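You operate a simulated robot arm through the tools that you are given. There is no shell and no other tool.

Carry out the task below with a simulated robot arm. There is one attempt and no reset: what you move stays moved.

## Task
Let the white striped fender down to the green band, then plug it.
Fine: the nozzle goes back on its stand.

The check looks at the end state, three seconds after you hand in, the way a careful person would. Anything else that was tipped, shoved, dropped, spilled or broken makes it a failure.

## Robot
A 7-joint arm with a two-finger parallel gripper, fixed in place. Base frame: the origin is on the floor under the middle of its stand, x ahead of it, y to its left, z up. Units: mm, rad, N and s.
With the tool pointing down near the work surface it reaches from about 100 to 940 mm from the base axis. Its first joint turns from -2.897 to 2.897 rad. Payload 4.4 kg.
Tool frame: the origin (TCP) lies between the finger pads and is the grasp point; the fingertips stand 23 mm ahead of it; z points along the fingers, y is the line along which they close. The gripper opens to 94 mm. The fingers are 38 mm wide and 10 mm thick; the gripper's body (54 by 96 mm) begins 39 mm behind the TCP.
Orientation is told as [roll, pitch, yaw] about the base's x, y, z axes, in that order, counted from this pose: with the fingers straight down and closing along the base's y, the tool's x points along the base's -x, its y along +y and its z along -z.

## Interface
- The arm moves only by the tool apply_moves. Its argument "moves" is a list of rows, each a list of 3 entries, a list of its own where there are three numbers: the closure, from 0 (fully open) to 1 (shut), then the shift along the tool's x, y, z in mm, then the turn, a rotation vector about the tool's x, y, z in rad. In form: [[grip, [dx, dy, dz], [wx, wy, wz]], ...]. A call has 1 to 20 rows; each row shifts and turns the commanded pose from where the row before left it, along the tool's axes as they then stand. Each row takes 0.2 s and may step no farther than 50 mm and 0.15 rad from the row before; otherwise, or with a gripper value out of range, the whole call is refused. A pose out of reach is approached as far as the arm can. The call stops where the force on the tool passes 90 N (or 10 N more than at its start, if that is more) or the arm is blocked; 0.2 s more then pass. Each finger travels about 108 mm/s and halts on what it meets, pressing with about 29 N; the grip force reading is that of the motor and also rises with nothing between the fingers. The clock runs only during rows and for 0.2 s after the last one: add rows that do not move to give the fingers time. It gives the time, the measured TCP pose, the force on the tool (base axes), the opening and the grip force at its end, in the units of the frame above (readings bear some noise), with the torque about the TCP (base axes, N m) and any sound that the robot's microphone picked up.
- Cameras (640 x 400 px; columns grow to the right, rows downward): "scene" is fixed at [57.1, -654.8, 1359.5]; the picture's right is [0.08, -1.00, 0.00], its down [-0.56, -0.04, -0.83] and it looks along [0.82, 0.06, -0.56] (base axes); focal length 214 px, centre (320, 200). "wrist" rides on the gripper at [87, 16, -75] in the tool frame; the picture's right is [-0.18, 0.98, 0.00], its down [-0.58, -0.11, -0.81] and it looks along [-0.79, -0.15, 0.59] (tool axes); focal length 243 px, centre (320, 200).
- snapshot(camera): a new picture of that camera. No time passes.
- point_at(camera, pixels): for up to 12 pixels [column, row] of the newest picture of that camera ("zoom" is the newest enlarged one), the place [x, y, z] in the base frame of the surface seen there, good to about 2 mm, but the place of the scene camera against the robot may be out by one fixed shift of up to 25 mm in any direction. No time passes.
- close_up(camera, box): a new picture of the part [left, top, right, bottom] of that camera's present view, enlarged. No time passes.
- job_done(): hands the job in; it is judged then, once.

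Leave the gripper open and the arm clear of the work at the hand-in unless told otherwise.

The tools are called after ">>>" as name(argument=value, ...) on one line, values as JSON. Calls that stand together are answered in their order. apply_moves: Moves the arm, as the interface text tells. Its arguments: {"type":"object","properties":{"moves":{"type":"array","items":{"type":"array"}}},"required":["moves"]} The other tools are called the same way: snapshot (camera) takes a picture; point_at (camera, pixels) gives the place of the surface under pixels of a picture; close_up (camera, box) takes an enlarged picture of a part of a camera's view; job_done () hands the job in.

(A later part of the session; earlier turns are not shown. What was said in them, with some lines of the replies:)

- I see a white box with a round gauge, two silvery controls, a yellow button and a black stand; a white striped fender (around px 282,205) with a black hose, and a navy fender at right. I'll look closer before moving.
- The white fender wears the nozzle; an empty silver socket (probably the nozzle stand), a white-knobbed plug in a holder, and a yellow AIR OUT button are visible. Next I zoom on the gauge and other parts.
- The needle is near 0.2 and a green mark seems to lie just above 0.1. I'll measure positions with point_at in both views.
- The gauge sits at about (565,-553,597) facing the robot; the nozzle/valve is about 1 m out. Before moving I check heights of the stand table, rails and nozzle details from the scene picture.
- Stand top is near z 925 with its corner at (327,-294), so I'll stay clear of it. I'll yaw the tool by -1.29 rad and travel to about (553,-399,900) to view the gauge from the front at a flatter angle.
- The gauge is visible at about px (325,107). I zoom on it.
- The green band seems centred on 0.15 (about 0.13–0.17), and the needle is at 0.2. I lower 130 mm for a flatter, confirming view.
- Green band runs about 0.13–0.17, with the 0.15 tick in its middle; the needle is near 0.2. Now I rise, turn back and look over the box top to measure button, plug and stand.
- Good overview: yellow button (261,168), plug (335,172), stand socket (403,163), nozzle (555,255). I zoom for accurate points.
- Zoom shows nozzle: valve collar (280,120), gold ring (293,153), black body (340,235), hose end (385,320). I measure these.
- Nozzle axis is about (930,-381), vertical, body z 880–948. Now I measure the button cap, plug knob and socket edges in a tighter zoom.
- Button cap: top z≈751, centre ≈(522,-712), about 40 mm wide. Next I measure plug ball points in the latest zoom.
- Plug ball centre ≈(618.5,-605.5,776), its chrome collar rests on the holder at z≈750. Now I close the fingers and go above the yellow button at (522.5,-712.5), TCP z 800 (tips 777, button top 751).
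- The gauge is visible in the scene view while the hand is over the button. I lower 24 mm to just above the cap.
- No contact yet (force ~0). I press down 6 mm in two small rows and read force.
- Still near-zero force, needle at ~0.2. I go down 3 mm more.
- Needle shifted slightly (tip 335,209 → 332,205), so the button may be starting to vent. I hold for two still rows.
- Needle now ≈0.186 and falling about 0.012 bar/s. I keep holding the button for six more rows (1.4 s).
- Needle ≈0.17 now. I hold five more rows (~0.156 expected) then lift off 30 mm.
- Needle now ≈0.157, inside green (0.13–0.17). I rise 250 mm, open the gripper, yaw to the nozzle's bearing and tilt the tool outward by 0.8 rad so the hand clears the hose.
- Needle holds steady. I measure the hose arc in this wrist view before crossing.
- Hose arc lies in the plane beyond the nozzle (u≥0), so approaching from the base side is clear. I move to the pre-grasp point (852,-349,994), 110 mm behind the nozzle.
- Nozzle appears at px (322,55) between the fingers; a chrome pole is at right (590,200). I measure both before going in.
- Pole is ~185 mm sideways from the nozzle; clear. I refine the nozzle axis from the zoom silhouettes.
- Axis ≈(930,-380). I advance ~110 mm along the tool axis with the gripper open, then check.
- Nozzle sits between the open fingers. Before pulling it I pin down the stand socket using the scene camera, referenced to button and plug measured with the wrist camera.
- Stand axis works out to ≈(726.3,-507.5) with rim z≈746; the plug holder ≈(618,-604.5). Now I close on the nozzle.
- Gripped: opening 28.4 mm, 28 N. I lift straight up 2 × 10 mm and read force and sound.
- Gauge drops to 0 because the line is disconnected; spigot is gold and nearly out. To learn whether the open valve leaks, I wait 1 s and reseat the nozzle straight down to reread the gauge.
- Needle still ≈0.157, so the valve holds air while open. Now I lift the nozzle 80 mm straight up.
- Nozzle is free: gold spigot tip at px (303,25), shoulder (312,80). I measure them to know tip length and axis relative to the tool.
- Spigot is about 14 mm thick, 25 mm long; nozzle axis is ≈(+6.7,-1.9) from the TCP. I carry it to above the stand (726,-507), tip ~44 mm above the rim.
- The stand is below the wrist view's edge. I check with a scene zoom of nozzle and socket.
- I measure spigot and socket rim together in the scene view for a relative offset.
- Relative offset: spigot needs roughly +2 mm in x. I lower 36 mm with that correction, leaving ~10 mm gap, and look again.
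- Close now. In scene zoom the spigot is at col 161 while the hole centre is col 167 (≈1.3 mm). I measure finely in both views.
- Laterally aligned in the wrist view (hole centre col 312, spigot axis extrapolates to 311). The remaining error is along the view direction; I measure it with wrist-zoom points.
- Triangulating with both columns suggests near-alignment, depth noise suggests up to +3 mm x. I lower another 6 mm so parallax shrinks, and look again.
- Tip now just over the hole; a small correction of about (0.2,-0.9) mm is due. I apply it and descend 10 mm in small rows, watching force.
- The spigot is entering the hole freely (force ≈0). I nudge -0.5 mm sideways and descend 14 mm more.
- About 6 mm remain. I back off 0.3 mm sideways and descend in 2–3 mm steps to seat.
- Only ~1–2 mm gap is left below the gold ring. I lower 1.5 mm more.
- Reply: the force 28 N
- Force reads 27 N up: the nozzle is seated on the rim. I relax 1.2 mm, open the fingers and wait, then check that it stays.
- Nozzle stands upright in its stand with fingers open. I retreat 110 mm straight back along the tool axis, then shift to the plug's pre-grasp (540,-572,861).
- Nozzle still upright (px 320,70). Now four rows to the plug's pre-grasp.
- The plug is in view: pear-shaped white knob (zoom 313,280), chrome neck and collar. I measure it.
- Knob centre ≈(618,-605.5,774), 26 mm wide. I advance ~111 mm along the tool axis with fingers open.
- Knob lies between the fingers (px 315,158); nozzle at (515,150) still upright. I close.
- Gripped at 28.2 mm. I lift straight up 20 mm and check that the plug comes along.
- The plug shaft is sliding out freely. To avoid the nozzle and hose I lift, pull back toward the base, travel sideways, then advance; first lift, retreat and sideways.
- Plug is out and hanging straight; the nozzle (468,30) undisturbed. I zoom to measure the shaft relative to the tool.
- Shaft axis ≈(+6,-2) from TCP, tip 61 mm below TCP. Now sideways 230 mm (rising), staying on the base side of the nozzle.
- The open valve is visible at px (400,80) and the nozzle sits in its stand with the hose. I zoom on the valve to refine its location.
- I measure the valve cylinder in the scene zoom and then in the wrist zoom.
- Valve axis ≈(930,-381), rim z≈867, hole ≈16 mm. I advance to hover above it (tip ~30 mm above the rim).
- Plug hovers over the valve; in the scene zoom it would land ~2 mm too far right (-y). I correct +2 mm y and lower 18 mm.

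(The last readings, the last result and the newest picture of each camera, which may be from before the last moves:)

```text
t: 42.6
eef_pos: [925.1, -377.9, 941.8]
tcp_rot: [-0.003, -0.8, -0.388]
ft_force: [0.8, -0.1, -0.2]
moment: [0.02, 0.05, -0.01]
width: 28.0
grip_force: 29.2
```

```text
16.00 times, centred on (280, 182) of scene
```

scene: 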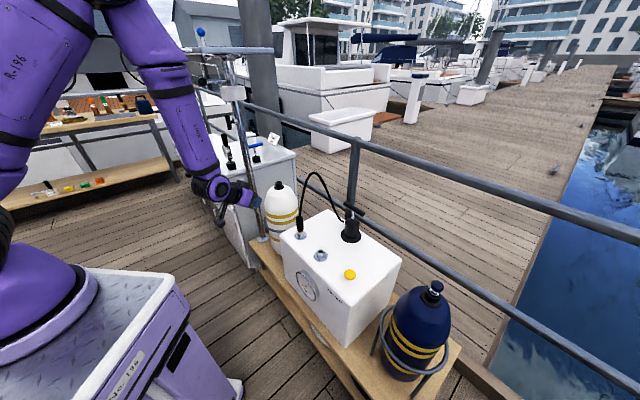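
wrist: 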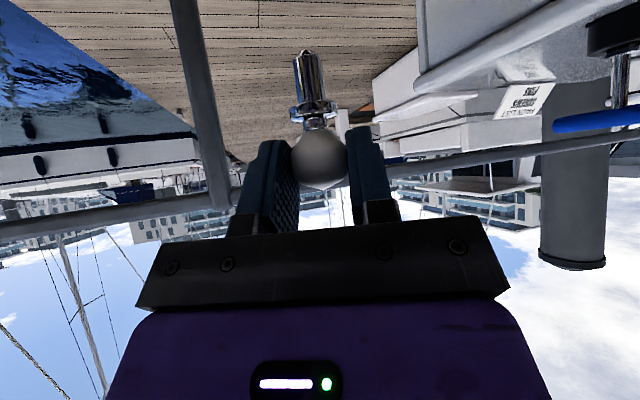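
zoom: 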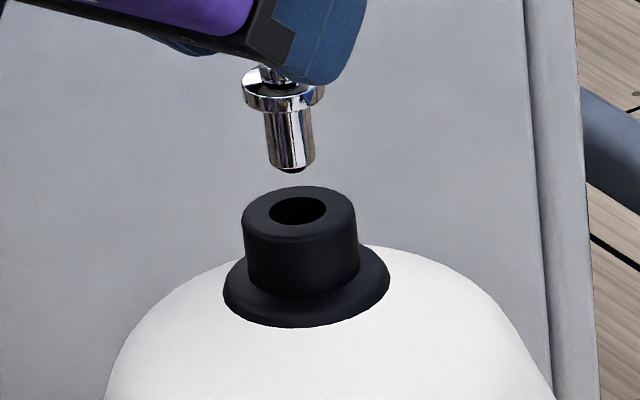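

Both views now show alignment within ~0.5 mm (hole centre 276 vs shaft 278 in wrist; 297.5 vs 298.4 in scene). I lower 12 mm and recheck.

>>> apply_moves(moves=[[1, [4.5, 0, 3.9], [0, 0, 0]], [1, [4.3, 0, 4.2], [0, 0, 0]], [1, [0, 0, 0], [0, 0, 0]]])

>>> close_up(camera="wrist", box=[260, 0, 360, 80])

>>> close_up(camera="scene", box=[268, 170, 292, 194])

```text
t: 43.4
eef_pos: [923.7, -377.8, 930.3]
tcp_rot: [-0.003, -0.801, -0.386]
ft_force: [0.3, -0.2, -0.7]
moment: [0.01, -0.02, 0.03]
width: 28.1
grip_force: 29.1
```

```text
5.00 times, centred on (310, 40) of wrist
```

zoom: 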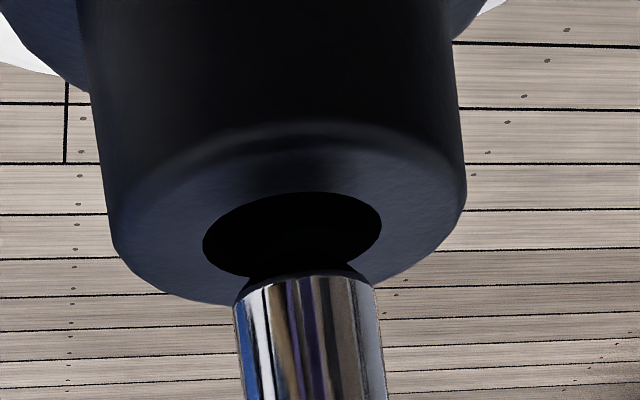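

```text
16.00 times, centred on (280, 182) of scene
```

zoom: 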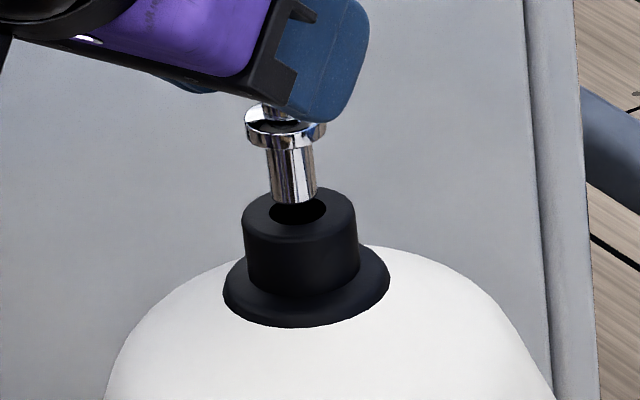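

Well aligned, small tweak of (0.2,-0.5) mm. I start the insertion: 10 mm down in two rows.

>>> apply_moves(moves=[[1, [-0.25, -0.35, 0.26], [0, 0, 0]], [1, [3.59, 0, 3.48], [0, 0, 0]], [1, [3.59, 0, 3.48], [0, 0, 0]], [1, [0, 0, 0], [0, 0, 0]]])

>>> close_up(camera="wrist", box=[260, 0, 360, 80])

>>> close_up(camera="scene", box=[268, 170, 292, 194])

```text
t: 44.4
eef_pos: [925.1, -376.8, 919.8]
tcp_rot: [-0.004, -0.801, -0.388]
ft_force: [-0.5, 0.3, -0.6]
moment: [0.04, 0.0, 0.02]
width: 28.2
grip_force: 29.1
```

```text
5.00 times, centred on (310, 40) of wrist
```

zoom: 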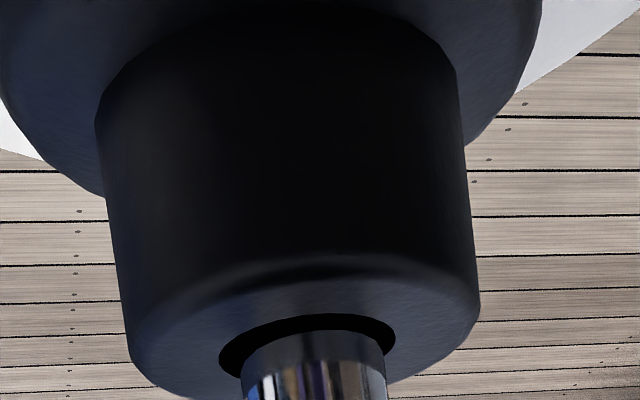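

```text
16.00 times, centred on (280, 182) of scene
```

zoom: 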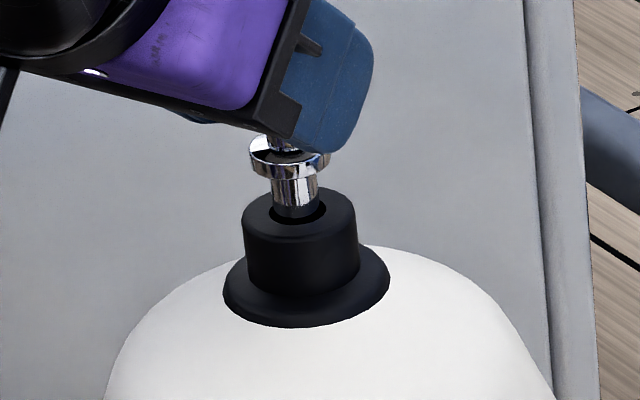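

Shaft is entering the valve freely. I descend 12 mm more.

>>> apply_moves(moves=[[1, [4.3, 0, 4.18], [0, 0, 0]], [1, [4.3, 0, 4.18], [0, 0, 0]], [1, [0, 0, 0], [0, 0, 0]]])

>>> close_up(camera="wrist", box=[250, 20, 390, 180])

>>> close_up(camera="scene", box=[268, 170, 292, 194])

```text
t: 45.2
eef_pos: [924.2, -378.5, 906.9]
tcp_rot: [-0.004, -0.801, -0.387]
ft_force: [0.2, 0.6, 0.2]
moment: [-0.03, -0.01, -0.01]
width: 29.3
grip_force: 0.0
```

```text
2.50 times, centred on (320, 100) of wrist
```

zoom: 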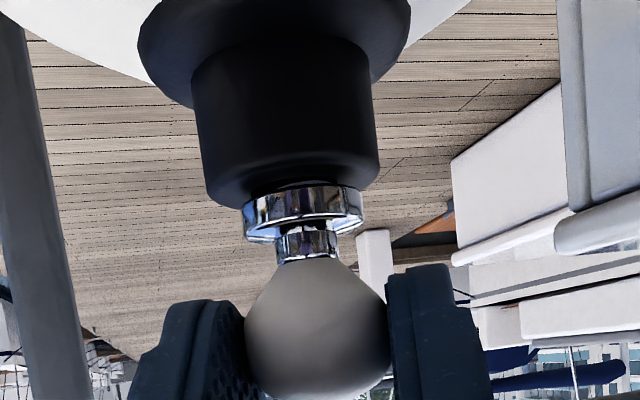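

```text
16.00 times, centred on (280, 182) of scene
```

zoom: 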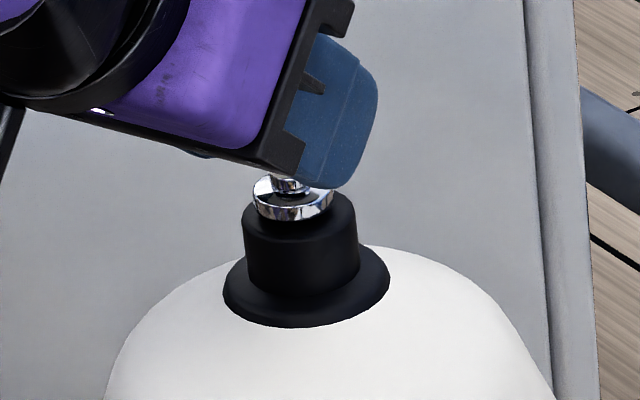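

Grip force dropped to 0 with collar nearly on the rim — perhaps it snapped in. I close again and press down 1.5 mm to feel for the seat.

>>> apply_moves(moves=[[1, [0, 0, 0], [0, 0, 0]], [1, [1.08, 0, 1.04], [0, 0, 0]], [1, [0, 0, 0], [0, 0, 0]]])

>>> close_up(camera="wrist", box=[250, 20, 390, 180])

>>> close_up(camera="scene", box=[268, 170, 292, 194])

```text
t: 46.0
eef_pos: [923.9, -377.7, 906.3]
tcp_rot: [-0.003, -0.802, -0.388]
ft_force: [-2.5, 0.0, 12.7]
moment: [-0.02, 0.0, 0.0]
width: 28.1
grip_force: 29.2
```

```text
2.50 times, centred on (320, 100) of wrist
```

zoom: 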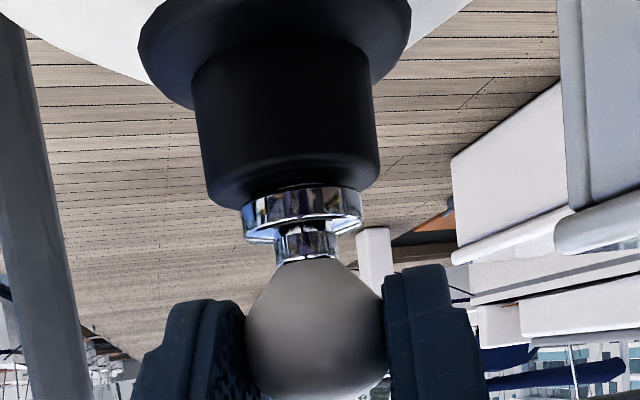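

```text
16.00 times, centred on (280, 182) of scene
```

zoom: 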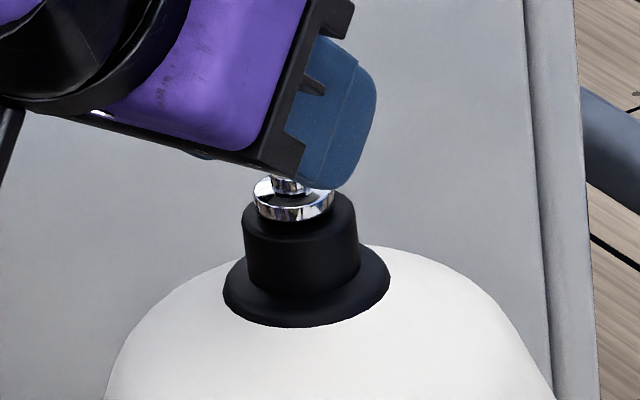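

12.7 N upward: the collar meets the rim. I press 1.5 mm more to be sure it's fully home.

>>> apply_moves(moves=[[1, [1.08, 0, 1.04], [0, 0, 0]], [1, [0, 0, 0], [0, 0, 0]]])

>>> close_up(camera="wrist", box=[290, 70, 350, 130])

```text
t: 46.6
eef_pos: [923.4, -376.4, 906.7]
tcp_rot: [-0.003, -0.805, -0.387]
ft_force: [1.9, -2.0, 21.1]
moment: [-0.22, -0.26, 0.01]
width: 27.9
grip_force: 29.2
```

```text
6.67 times, centred on (320, 100) of wrist
```

zoom: 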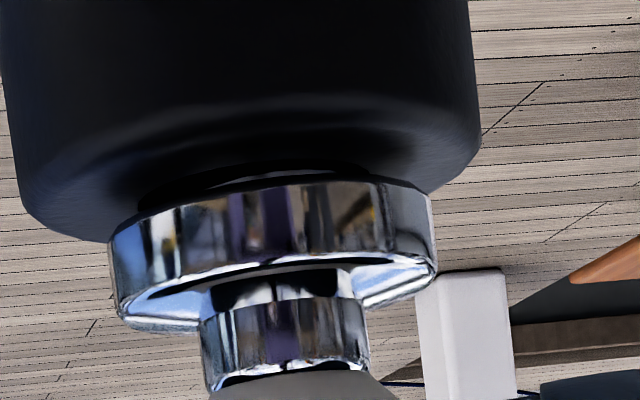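

Collar rests on the valve rim and does not move further at 21 N. I open the fingers and look.

>>> apply_moves(moves=[[0.6, [0, 0, 0], [0, 0, 0]], [0, [0, 0, 0], [0, 0, 0]], [0, [0, 0, 0], [0, 0, 0]], [0, [0, 0, 0], [0, 0, 0]]])

>>> snapshot(camera="wrist")

>>> close_up(camera="wrist", box=[270, 60, 370, 180])

```text
t: 47.6
eef_pos: [924.5, -376.9, 903.5]
tcp_rot: [-0.004, -0.802, -0.385]
ft_force: [1.2, 0.6, 0.4]
moment: [0.03, -0.02, 0.02]
width: 94.0
grip_force: 0.0
```

```text
taken
```

wrist: 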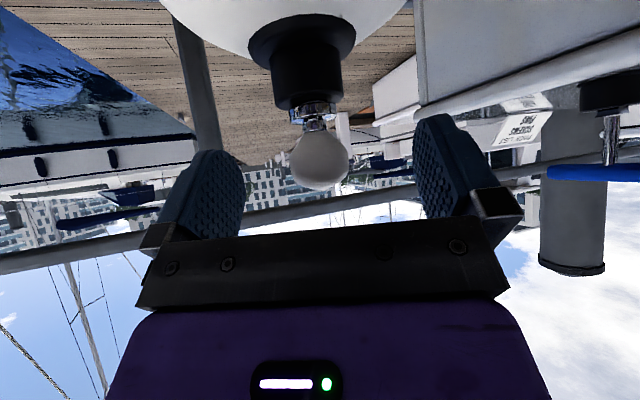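

```text
3.33 times, centred on (320, 120) of wrist
```

zoom: 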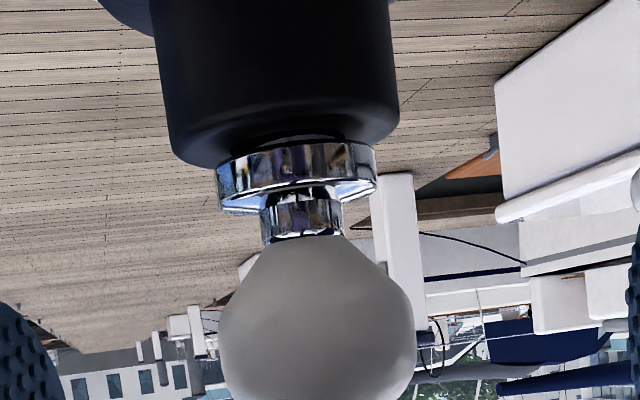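

The plug stands straight, collar on the valve. I retreat 110 mm along the tool axis and look at the whole scene.

>>> apply_moves(moves=[[0, [0, 0, -36.7], [0, 0, 0]], [0, [0, 0, -36.7], [0, 0, 0]], [0, [0, 0, -36.7], [0, 0, 0]], [0, [0, 0, -45], [0, 0, 0]], [0, [0, 0, -45], [0, 0, 0]], [0, [0, 0, 0], [0, 0, 0]]])

>>> snapshot(camera="scene")

>>> close_up(camera="scene", box=[250, 160, 330, 250])

>>> snapshot(camera="wrist")

```text
t: 49.0
eef_pos: [792.1, -322.6, 1044.8]
tcp_rot: [-0.003, -0.802, -0.387]
ft_force: [0.0, -0.7, -0.2]
moment: [0.01, 0.02, 0.0]
width: 94.2
grip_force: 0.1
```

```text
taken
```

scene: 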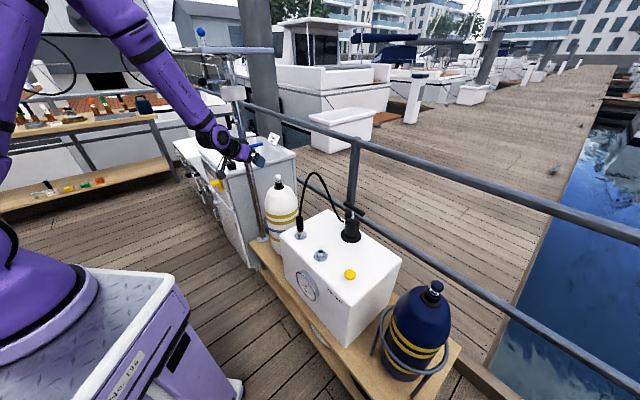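

```text
4.44 times, centred on (290, 205) of scene
```

zoom: 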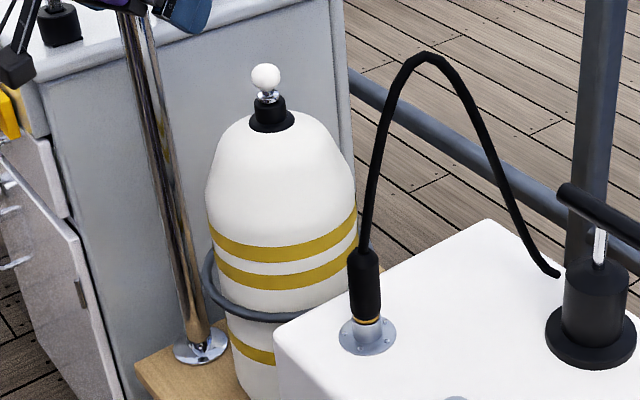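

```text
taken
```

wrist: 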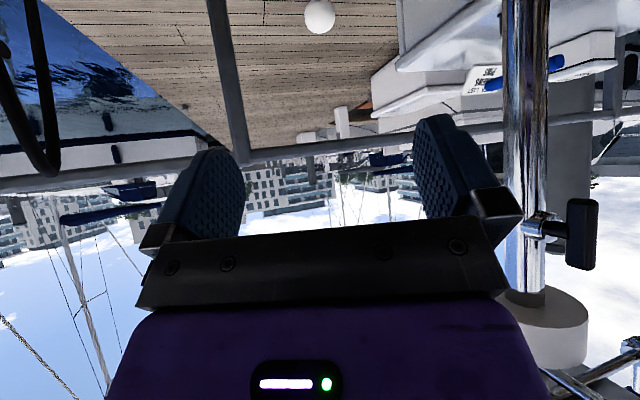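

Nozzle stands on its stand and the plug is in the white fender. I zoom on both to check seating.

>>> close_up(camera="scene", box=[268, 170, 292, 194])

>>> close_up(camera="scene", box=[290, 215, 314, 245])

>>> close_up(camera="scene", box=[420, 275, 450, 305])

>>> close_up(camera="scene", box=[285, 205, 405, 310])

```text
16.00 times, centred on (280, 182) of scene
```

zoom: 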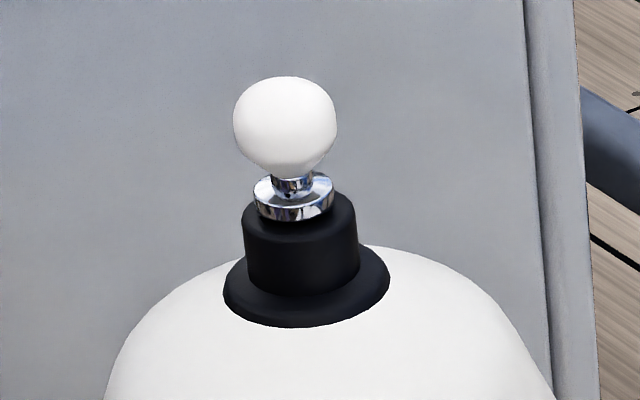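

```text
13.33 times, centred on (302, 230) of scene
```

zoom: 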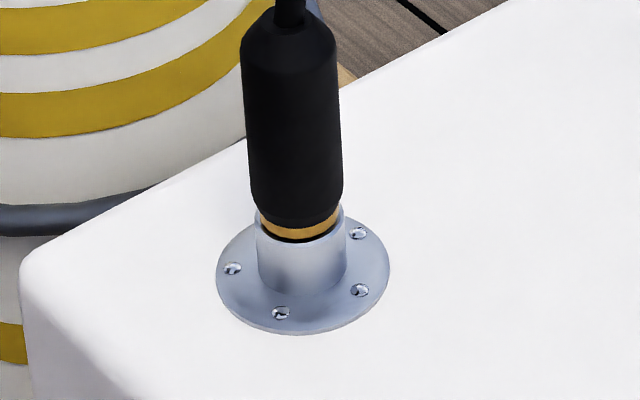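

```text
13.33 times, centred on (435, 290) of scene
```

zoom: 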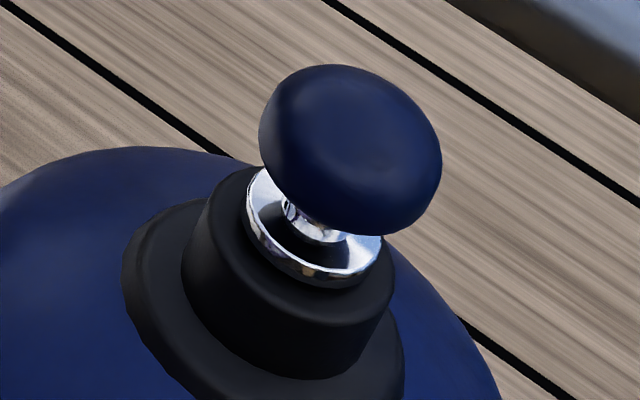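

```text
3.81 times, centred on (345, 258) of scene
```

zoom: 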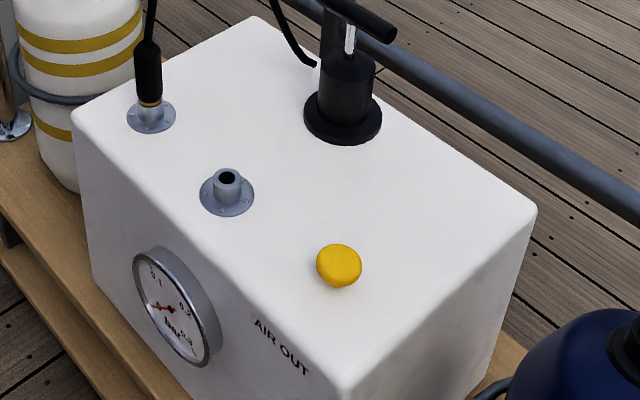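

The collar may sit 1–2 mm above the rim; I want a level side view. I move to (851,-349,880), camera about level with the valve rim, staying 60 mm short of the plug.

>>> apply_moves(moves=[[0, [18.3, -0.4, 40.3], [0, 0, 0]], [0, [18.3, -0.4, 40.3], [0, 0, 0]], [0, [18.3, -0.4, 40.3], [0, 0, 0]], [0, [18.3, -0.4, 40.3], [0, 0, 0]], [0, [0, 0, 0], [0, 0, 0]]])

>>> snapshot(camera="wrist")

>>> close_up(camera="wrist", box=[290, 120, 360, 200])

```text
t: 50.2
eef_pos: [851.3, -348.4, 880.0]
tcp_rot: [-0.004, -0.802, -0.387]
ft_force: [-0.6, 0.1, 1.0]
moment: [-0.02, 0.01, -0.03]
width: 94.2
grip_force: 0.1
```

```text
taken
```

wrist: 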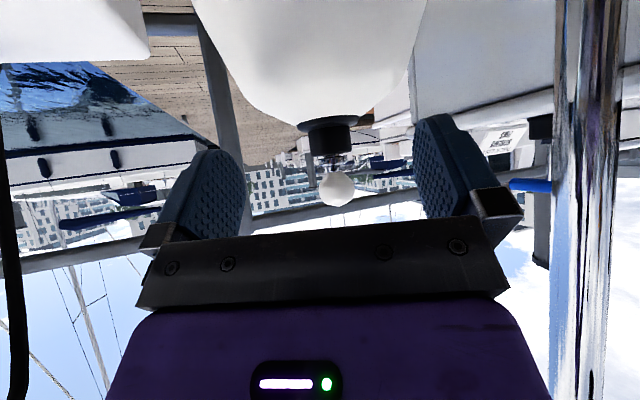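

```text
5.00 times, centred on (325, 160) of wrist
```

zoom: 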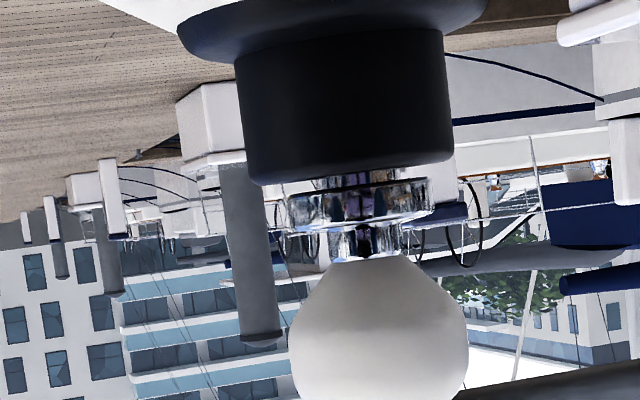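

A sliver of chrome shows between valve rim (row ~180) and collar (row ~195). I zoom further.

>>> close_up(camera="wrist", box=[315, 140, 350, 180])

```text
10.00 times, centred on (332, 160) of wrist
```

zoom: 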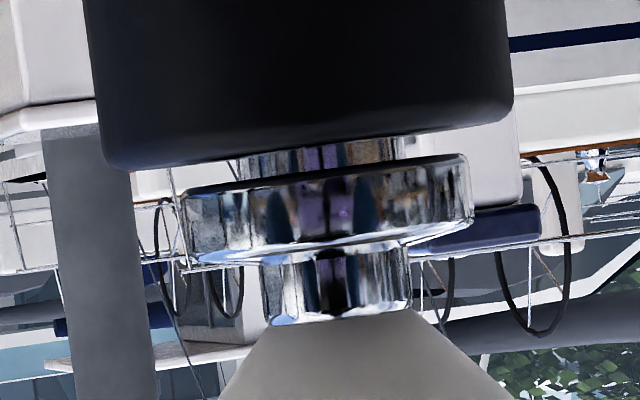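

There is still about 2.4 mm between collar and rim. For comparison I check how the navy plug and the stand's nozzle sit.

>>> close_up(camera="scene", box=[426, 282, 446, 302])

>>> close_up(camera="scene", box=[272, 176, 286, 190])

>>> close_up(camera="scene", box=[293, 225, 309, 241])

```text
16.00 times, centred on (436, 292) of scene
```

zoom: 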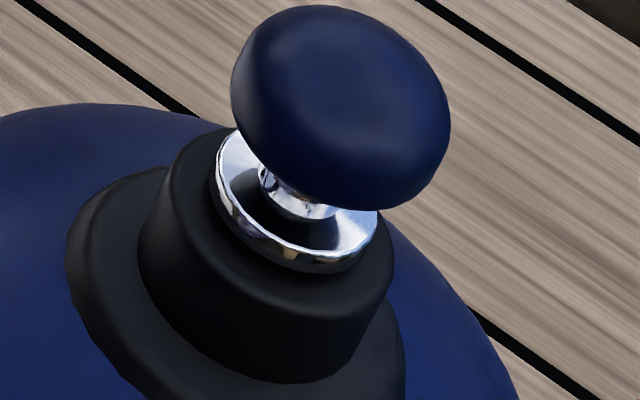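

```text
16.00 times, centred on (279, 183) of scene
```

zoom: 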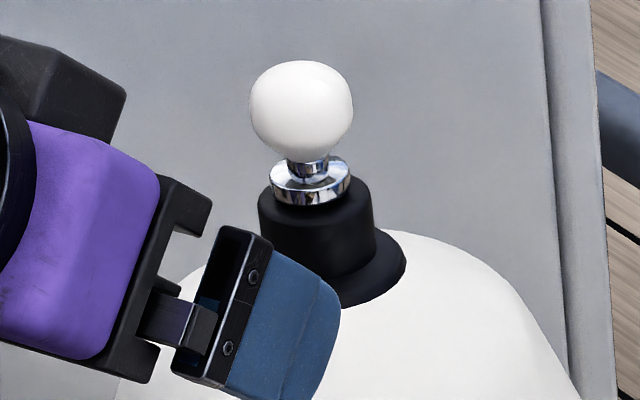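

```text
16.00 times, centred on (301, 233) of scene
```

zoom: 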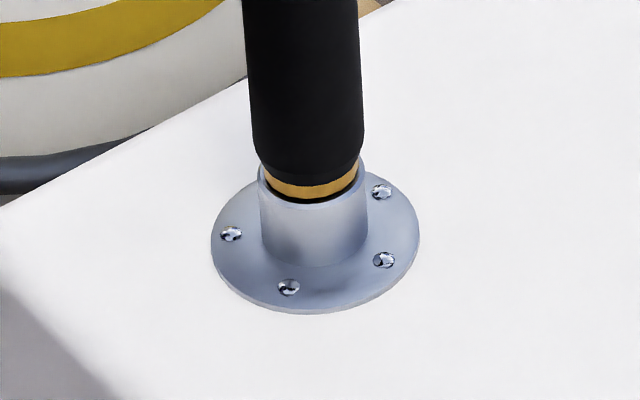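

The navy plug's collar looks tight to its rim, so I'll push the white plug further home. I rise 28 mm and advance around the knob with open fingers.

>>> apply_moves(moves=[[0, [-20.1, 0, -19.5], [0, 0, 0]], [0, [-27.4, 0.3, 28.2], [0, 0, 0]], [0, [-27.4, 0.3, 28.2], [0, 0, 0]], [0, [0, 0, 0], [0, 0, 0]]])

>>> snapshot(camera="wrist")

```text
t: 51.2
eef_pos: [925.4, -379.1, 909.5]
tcp_rot: [-0.005, -0.801, -0.387]
ft_force: [-0.8, 0.7, -1.2]
moment: [0.01, 0.01, -0.04]
width: 94.1
grip_force: 0.2
```

```text
taken
```

wrist: 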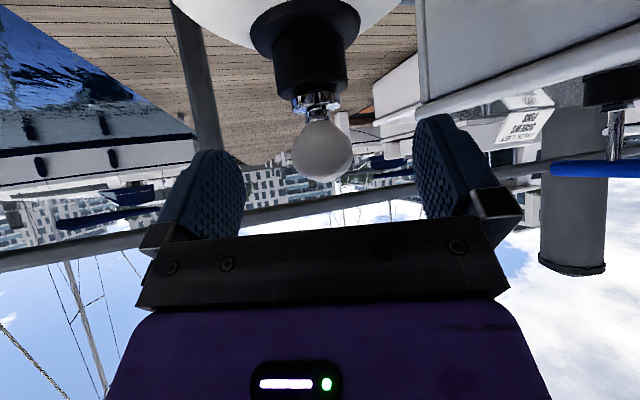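

Knob is centred between the fingers (322,150). I close and press down in 1 mm steps to 4 mm.

>>> apply_moves(moves=[[1, [0, 0, 0], [0, 0, 0]], [1, [0, 0, 0], [0, 0, 0]], [1, [0, 0, 0], [0, 0, 0]], [1, [0.72, 0, 0.7], [0, 0, 0]], [1, [0.72, 0, 0.7], [0, 0, 0]], [1, [0.72, 0, 0.7], [0, 0, 0]], [1, [0.72, 0, 0.7], [0, 0, 0]], [1, [0, 0, 0], [0, 0, 0]]])

>>> close_up(camera="wrist", box=[280, 70, 350, 130])

```text
t: 53.0
eef_pos: [923.7, -379.1, 905.6]
tcp_rot: [-0.004, -0.803, -0.387]
ft_force: [2.5, -2.3, 21.1]
moment: [-0.2, -0.35, -0.03]
width: 28.1
grip_force: 29.2
```

```text
6.67 times, centred on (315, 100) of wrist
```

zoom: 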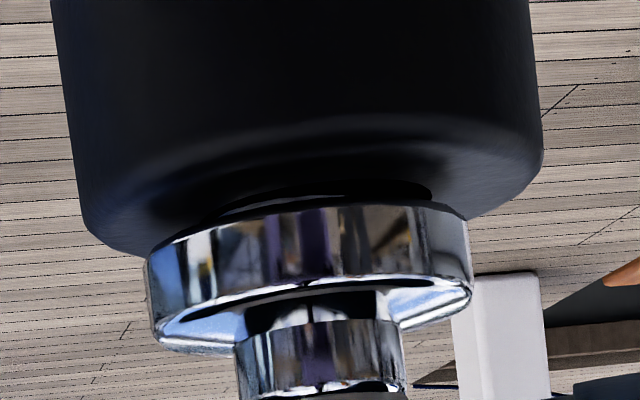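

Friction grip gives only 21 N before sliding and the gap did not change, so the plug may already be latched at its seat. I'll open, retreat, and compare with the navy fender's plug up close.

>>> apply_moves(moves=[[0, [0, 0, 0], [0, 0, 0]], [0, [0, 0, 0], [0, 0, 0]], [0, [0, 0, 0], [0, 0, 0]], [0, [0, 0, -40], [0, 0, 0]], [0, [0, 0, -40], [0, 0, 0]], [0, [0, 0, -40], [0, 0, 0]], [0, [0, 0, -40], [0, 0, 0]], [0, [0, 0, -40], [0, 0, 0]], [0, [0, 0, 0], [0.0933, 0, 0.0906]], [0, [0, 0, 0], [0.0933, 0, 0.0906]], [0, [0, 0, 0], [0.0933, 0, 0.0906]], [0, [0, 0, 0], [0.0933, 0, 0.0906]], [0, [0, 0, 0], [0.0933, 0, 0.0906]], [0, [0, 0, 0], [0.0933, 0, 0.0906]]])

>>> snapshot(camera="scene")

>>> close_up(camera="scene", box=[268, 170, 292, 194])

```text
t: 56.0
eef_pos: [791.8, -325.5, 1042.5]
tcp_rot: [0.002, -0.802, -1.175]
ft_force: [-1.0, -0.6, 0.6]
moment: [0.11, 0.0, 0.07]
width: 93.9
grip_force: 0.1
```

```text
taken
```

scene: 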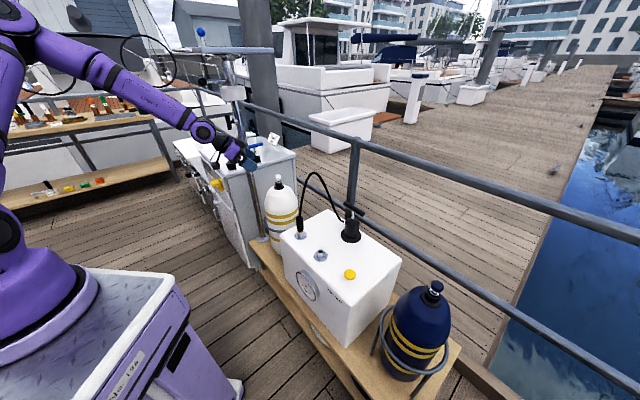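

```text
16.00 times, centred on (280, 182) of scene
```

zoom: 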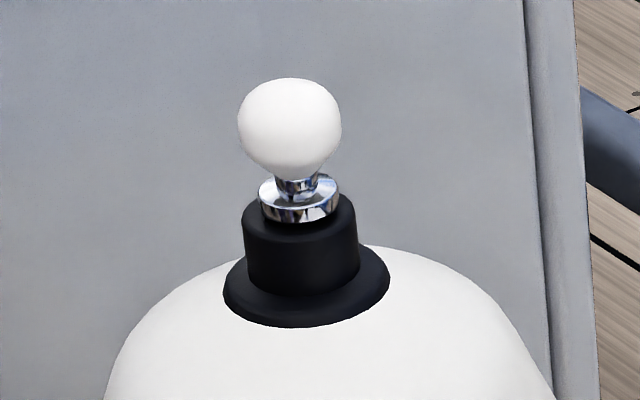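

The plug shifted ~1.4 mm sideways with my grip, so it's resting loosely at the bottom of the bore rather than hanging. I go look at the navy plug for comparison, passing on the base side at z≈1045.

>>> apply_moves(moves=[[0, [8.7, -46.5, -9.85], [0, 0, 0]], [0, [8.7, -46.5, -9.85], [0, 0, 0]], [0, [8.7, -46.5, -9.85], [0, 0, 0]], [0, [8.7, -46.5, -9.85], [0, 0, 0]], [0, [-15.4, -34.7, 26], [0, 0, 0]], [0, [-15.4, -34.7, 26], [0, 0, 0]], [0, [-15.4, -34.7, 26], [0, 0, 0]], [0, [-15.4, -34.7, 26], [0, 0, 0]], [0, [-15.4, -34.7, 26], [0, 0, 0]], [0, [-15.4, -34.7, 26], [0, 0, 0]], [0, [-15.4, -34.7, 26], [0, 0, 0]], [0, [-15.4, -34.7, 26], [0, 0, 0]], [0, [-15.4, -34.7, 26], [0, 0, 0]], [0, [-15.4, -34.7, 26], [0, 0, 0]], [0, [0, 0, 0], [0, 0, 0]]])

>>> snapshot(camera="wrist")

>>> snapshot(camera="scene")

```text
t: 59.2
eef_pos: [395.4, -752.0, 975.4]
tcp_rot: [-0.005, -0.804, -1.171]
ft_force: [0.6, -0.3, 0.0]
moment: [0.01, 0.0, 0.03]
width: 94.0
grip_force: 0.0
```

```text
taken
```

wrist: 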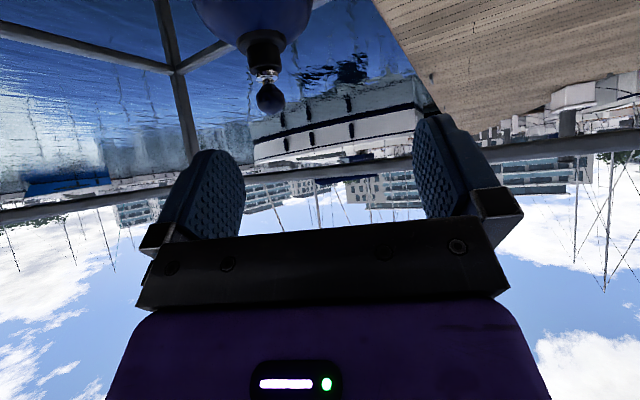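

```text
taken
```

scene: 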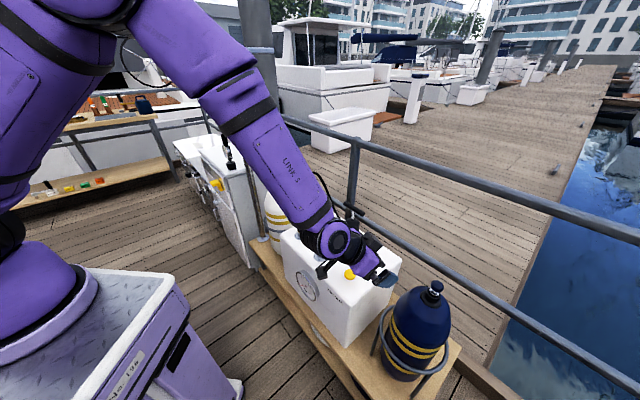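

Navy plug at px (265,75). I lower 95 mm (clear of the box at z 719) for a level view.

>>> apply_moves(moves=[[0, [34.1, 0, 33.1], [0, 0, 0]], [0, [34.1, 0, 33.1], [0, 0, 0]], [0, [0, 0, 0], [0, 0, 0]]])

>>> snapshot(camera="wrist")

>>> close_up(camera="wrist", box=[260, 110, 310, 160])

```text
t: 60.0
eef_pos: [395.0, -753.0, 881.1]
tcp_rot: [-0.003, -0.802, -1.168]
ft_force: [0.1, 0.5, 0.4]
moment: [0.04, -0.02, -0.01]
width: 94.0
grip_force: 0.0
```

```text
taken
```

wrist: 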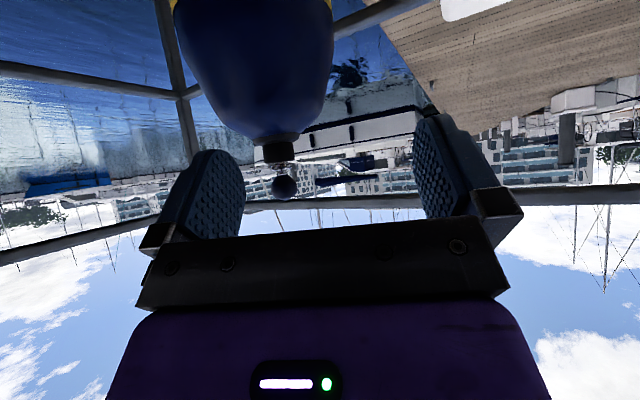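

```text
8.00 times, centred on (285, 135) of wrist
```

zoom: 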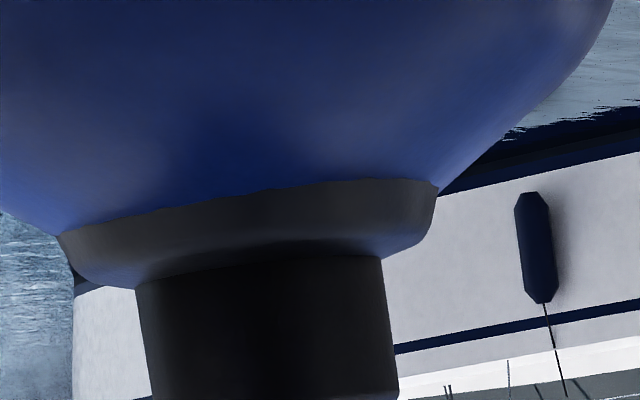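

>>> close_up(camera="wrist", box=[265, 150, 305, 190])

```text
10.00 times, centred on (285, 170) of wrist
```

zoom: 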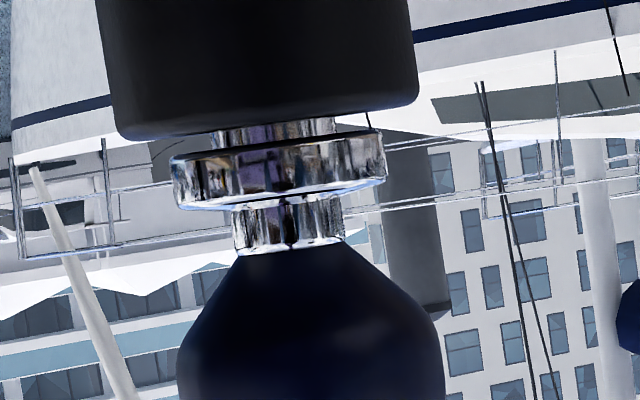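

The navy plug shows the same ~2.5 mm gap, so the white plug is seated just like it. Now I raise the arm and pull back clear of the work.

>>> apply_moves(moves=[[0, [-35.8, 0, -34.8], [0, 0, 0]], [0, [-35.8, 0, -34.8], [0, 0, 0]], [0, [-35.8, 0, -34.8], [0, 0, 0]], [0, [-35.8, 0, -34.8], [0, 0, 0]], [0, [-35.8, 0, -34.8], [0, 0, 0]], [0, [-35.8, 0, -34.8], [0, 0, 0]], [0, [34.8, 0, -35.8], [0, 0, 0]], [0, [34.8, 0, -35.8], [0, 0, 0]], [0, [34.8, 0, -35.8], [0, 0, 0]], [0, [34.8, 0, -35.8], [0, 0, 0]], [0, [0, 0, 0], [0, 0, 0]]])

>>> snapshot(camera="scene")

>>> close_up(camera="scene", box=[250, 160, 410, 310])

>>> close_up(camera="scene", box=[255, 165, 305, 215])

```text
t: 62.4
eef_pos: [316.7, -568.6, 1176.3]
tcp_rot: [-0.002, -0.804, -1.167]
ft_force: [0.8, 0.0, -0.1]
moment: [0.02, -0.03, -0.04]
width: 94.1
grip_force: 0.1
```

```text
taken
```

scene: 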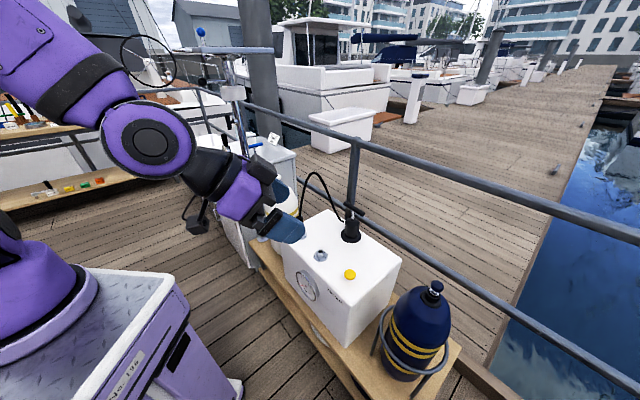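

```text
2.67 times, centred on (330, 235) of scene
```

zoom: 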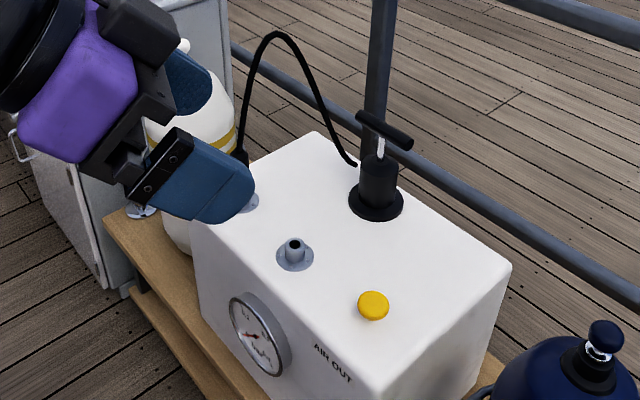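

```text
8.00 times, centred on (280, 190) of scene
```

zoom: 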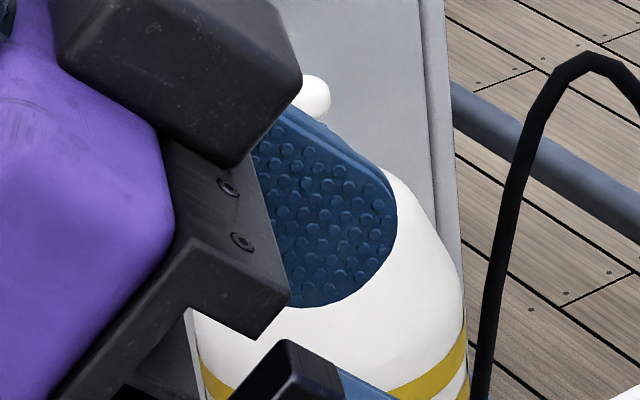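

The arm is up and free; it only blocks the camera. I slide it 120 mm toward +y for a clear final look.

>>> apply_moves(moves=[[0, [25.6, 15.6, -26.4], [0, 0, 0]], [0, [25.6, 15.6, -26.4], [0, 0, 0]], [0, [25.6, 15.6, -26.4], [0, 0, 0]], [0, [0, 0, 0], [0, 0, 0]]])

>>> snapshot(camera="scene")

>>> close_up(camera="scene", box=[250, 160, 350, 250])

```text
t: 63.4
eef_pos: [318.8, -477.0, 1191.5]
tcp_rot: [-0.002, -0.8, -1.169]
ft_force: [-0.1, -0.6, -0.1]
moment: [0.03, 0.01, 0.02]
width: 94.1
grip_force: 0.0
out of reach, approached as far as the arm can: row 3
```

```text
taken
```

scene: 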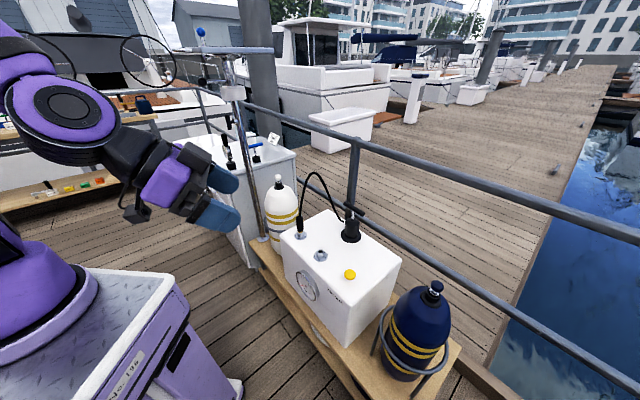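

```text
4.44 times, centred on (300, 205) of scene
```

zoom: 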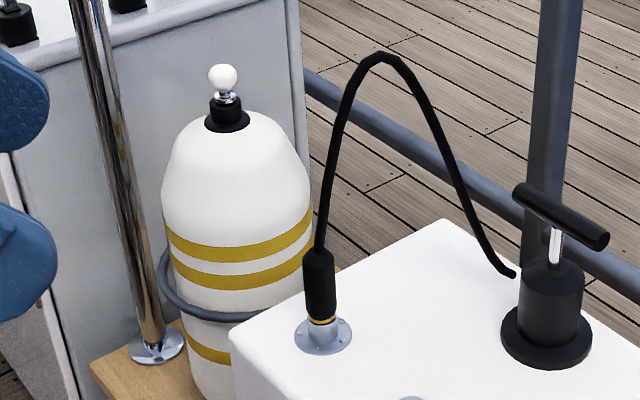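

The white fender is plugged, the nozzle is upright on its stand, and the button, pump and navy fender are untouched. The last gauge reading before unplugging was about 0.157 bar, inside the green band. The gripper is open and the arm is clear, so I hand in.

>>> job_done()

```text
The job is handed in.
```

I let the white striped fender down to the green band, plugged it, and put the nozzle back on its stand. The job is handed in; I haven't seen the check's result.

- **Pressure:** the gauge read about 0.157 bar before I took the nozzle off; the green band runs from roughly 0.13 to 0.17. I pulled the nozzle for nearly two seconds and put it back, and the reading had not changed. The valve then stood open for about 20 seconds before the plug went in. The gauge is no longer connected, so I could not read the pressure after plugging.
- **Plug:** it is fully in, but its collar sits about 2.5 mm above the valve rim. Pressing with about 21 N did not move it further. The navy fender's plug shows the same gap, so I take this as its normal seat.
- **Nozzle:** it stands upright in its stand with the hose free.
- **Surroundings:** in the final picture the pump, the yellow button and the navy fender look undisturbed. The gripper is open and the arm is clear of the work.
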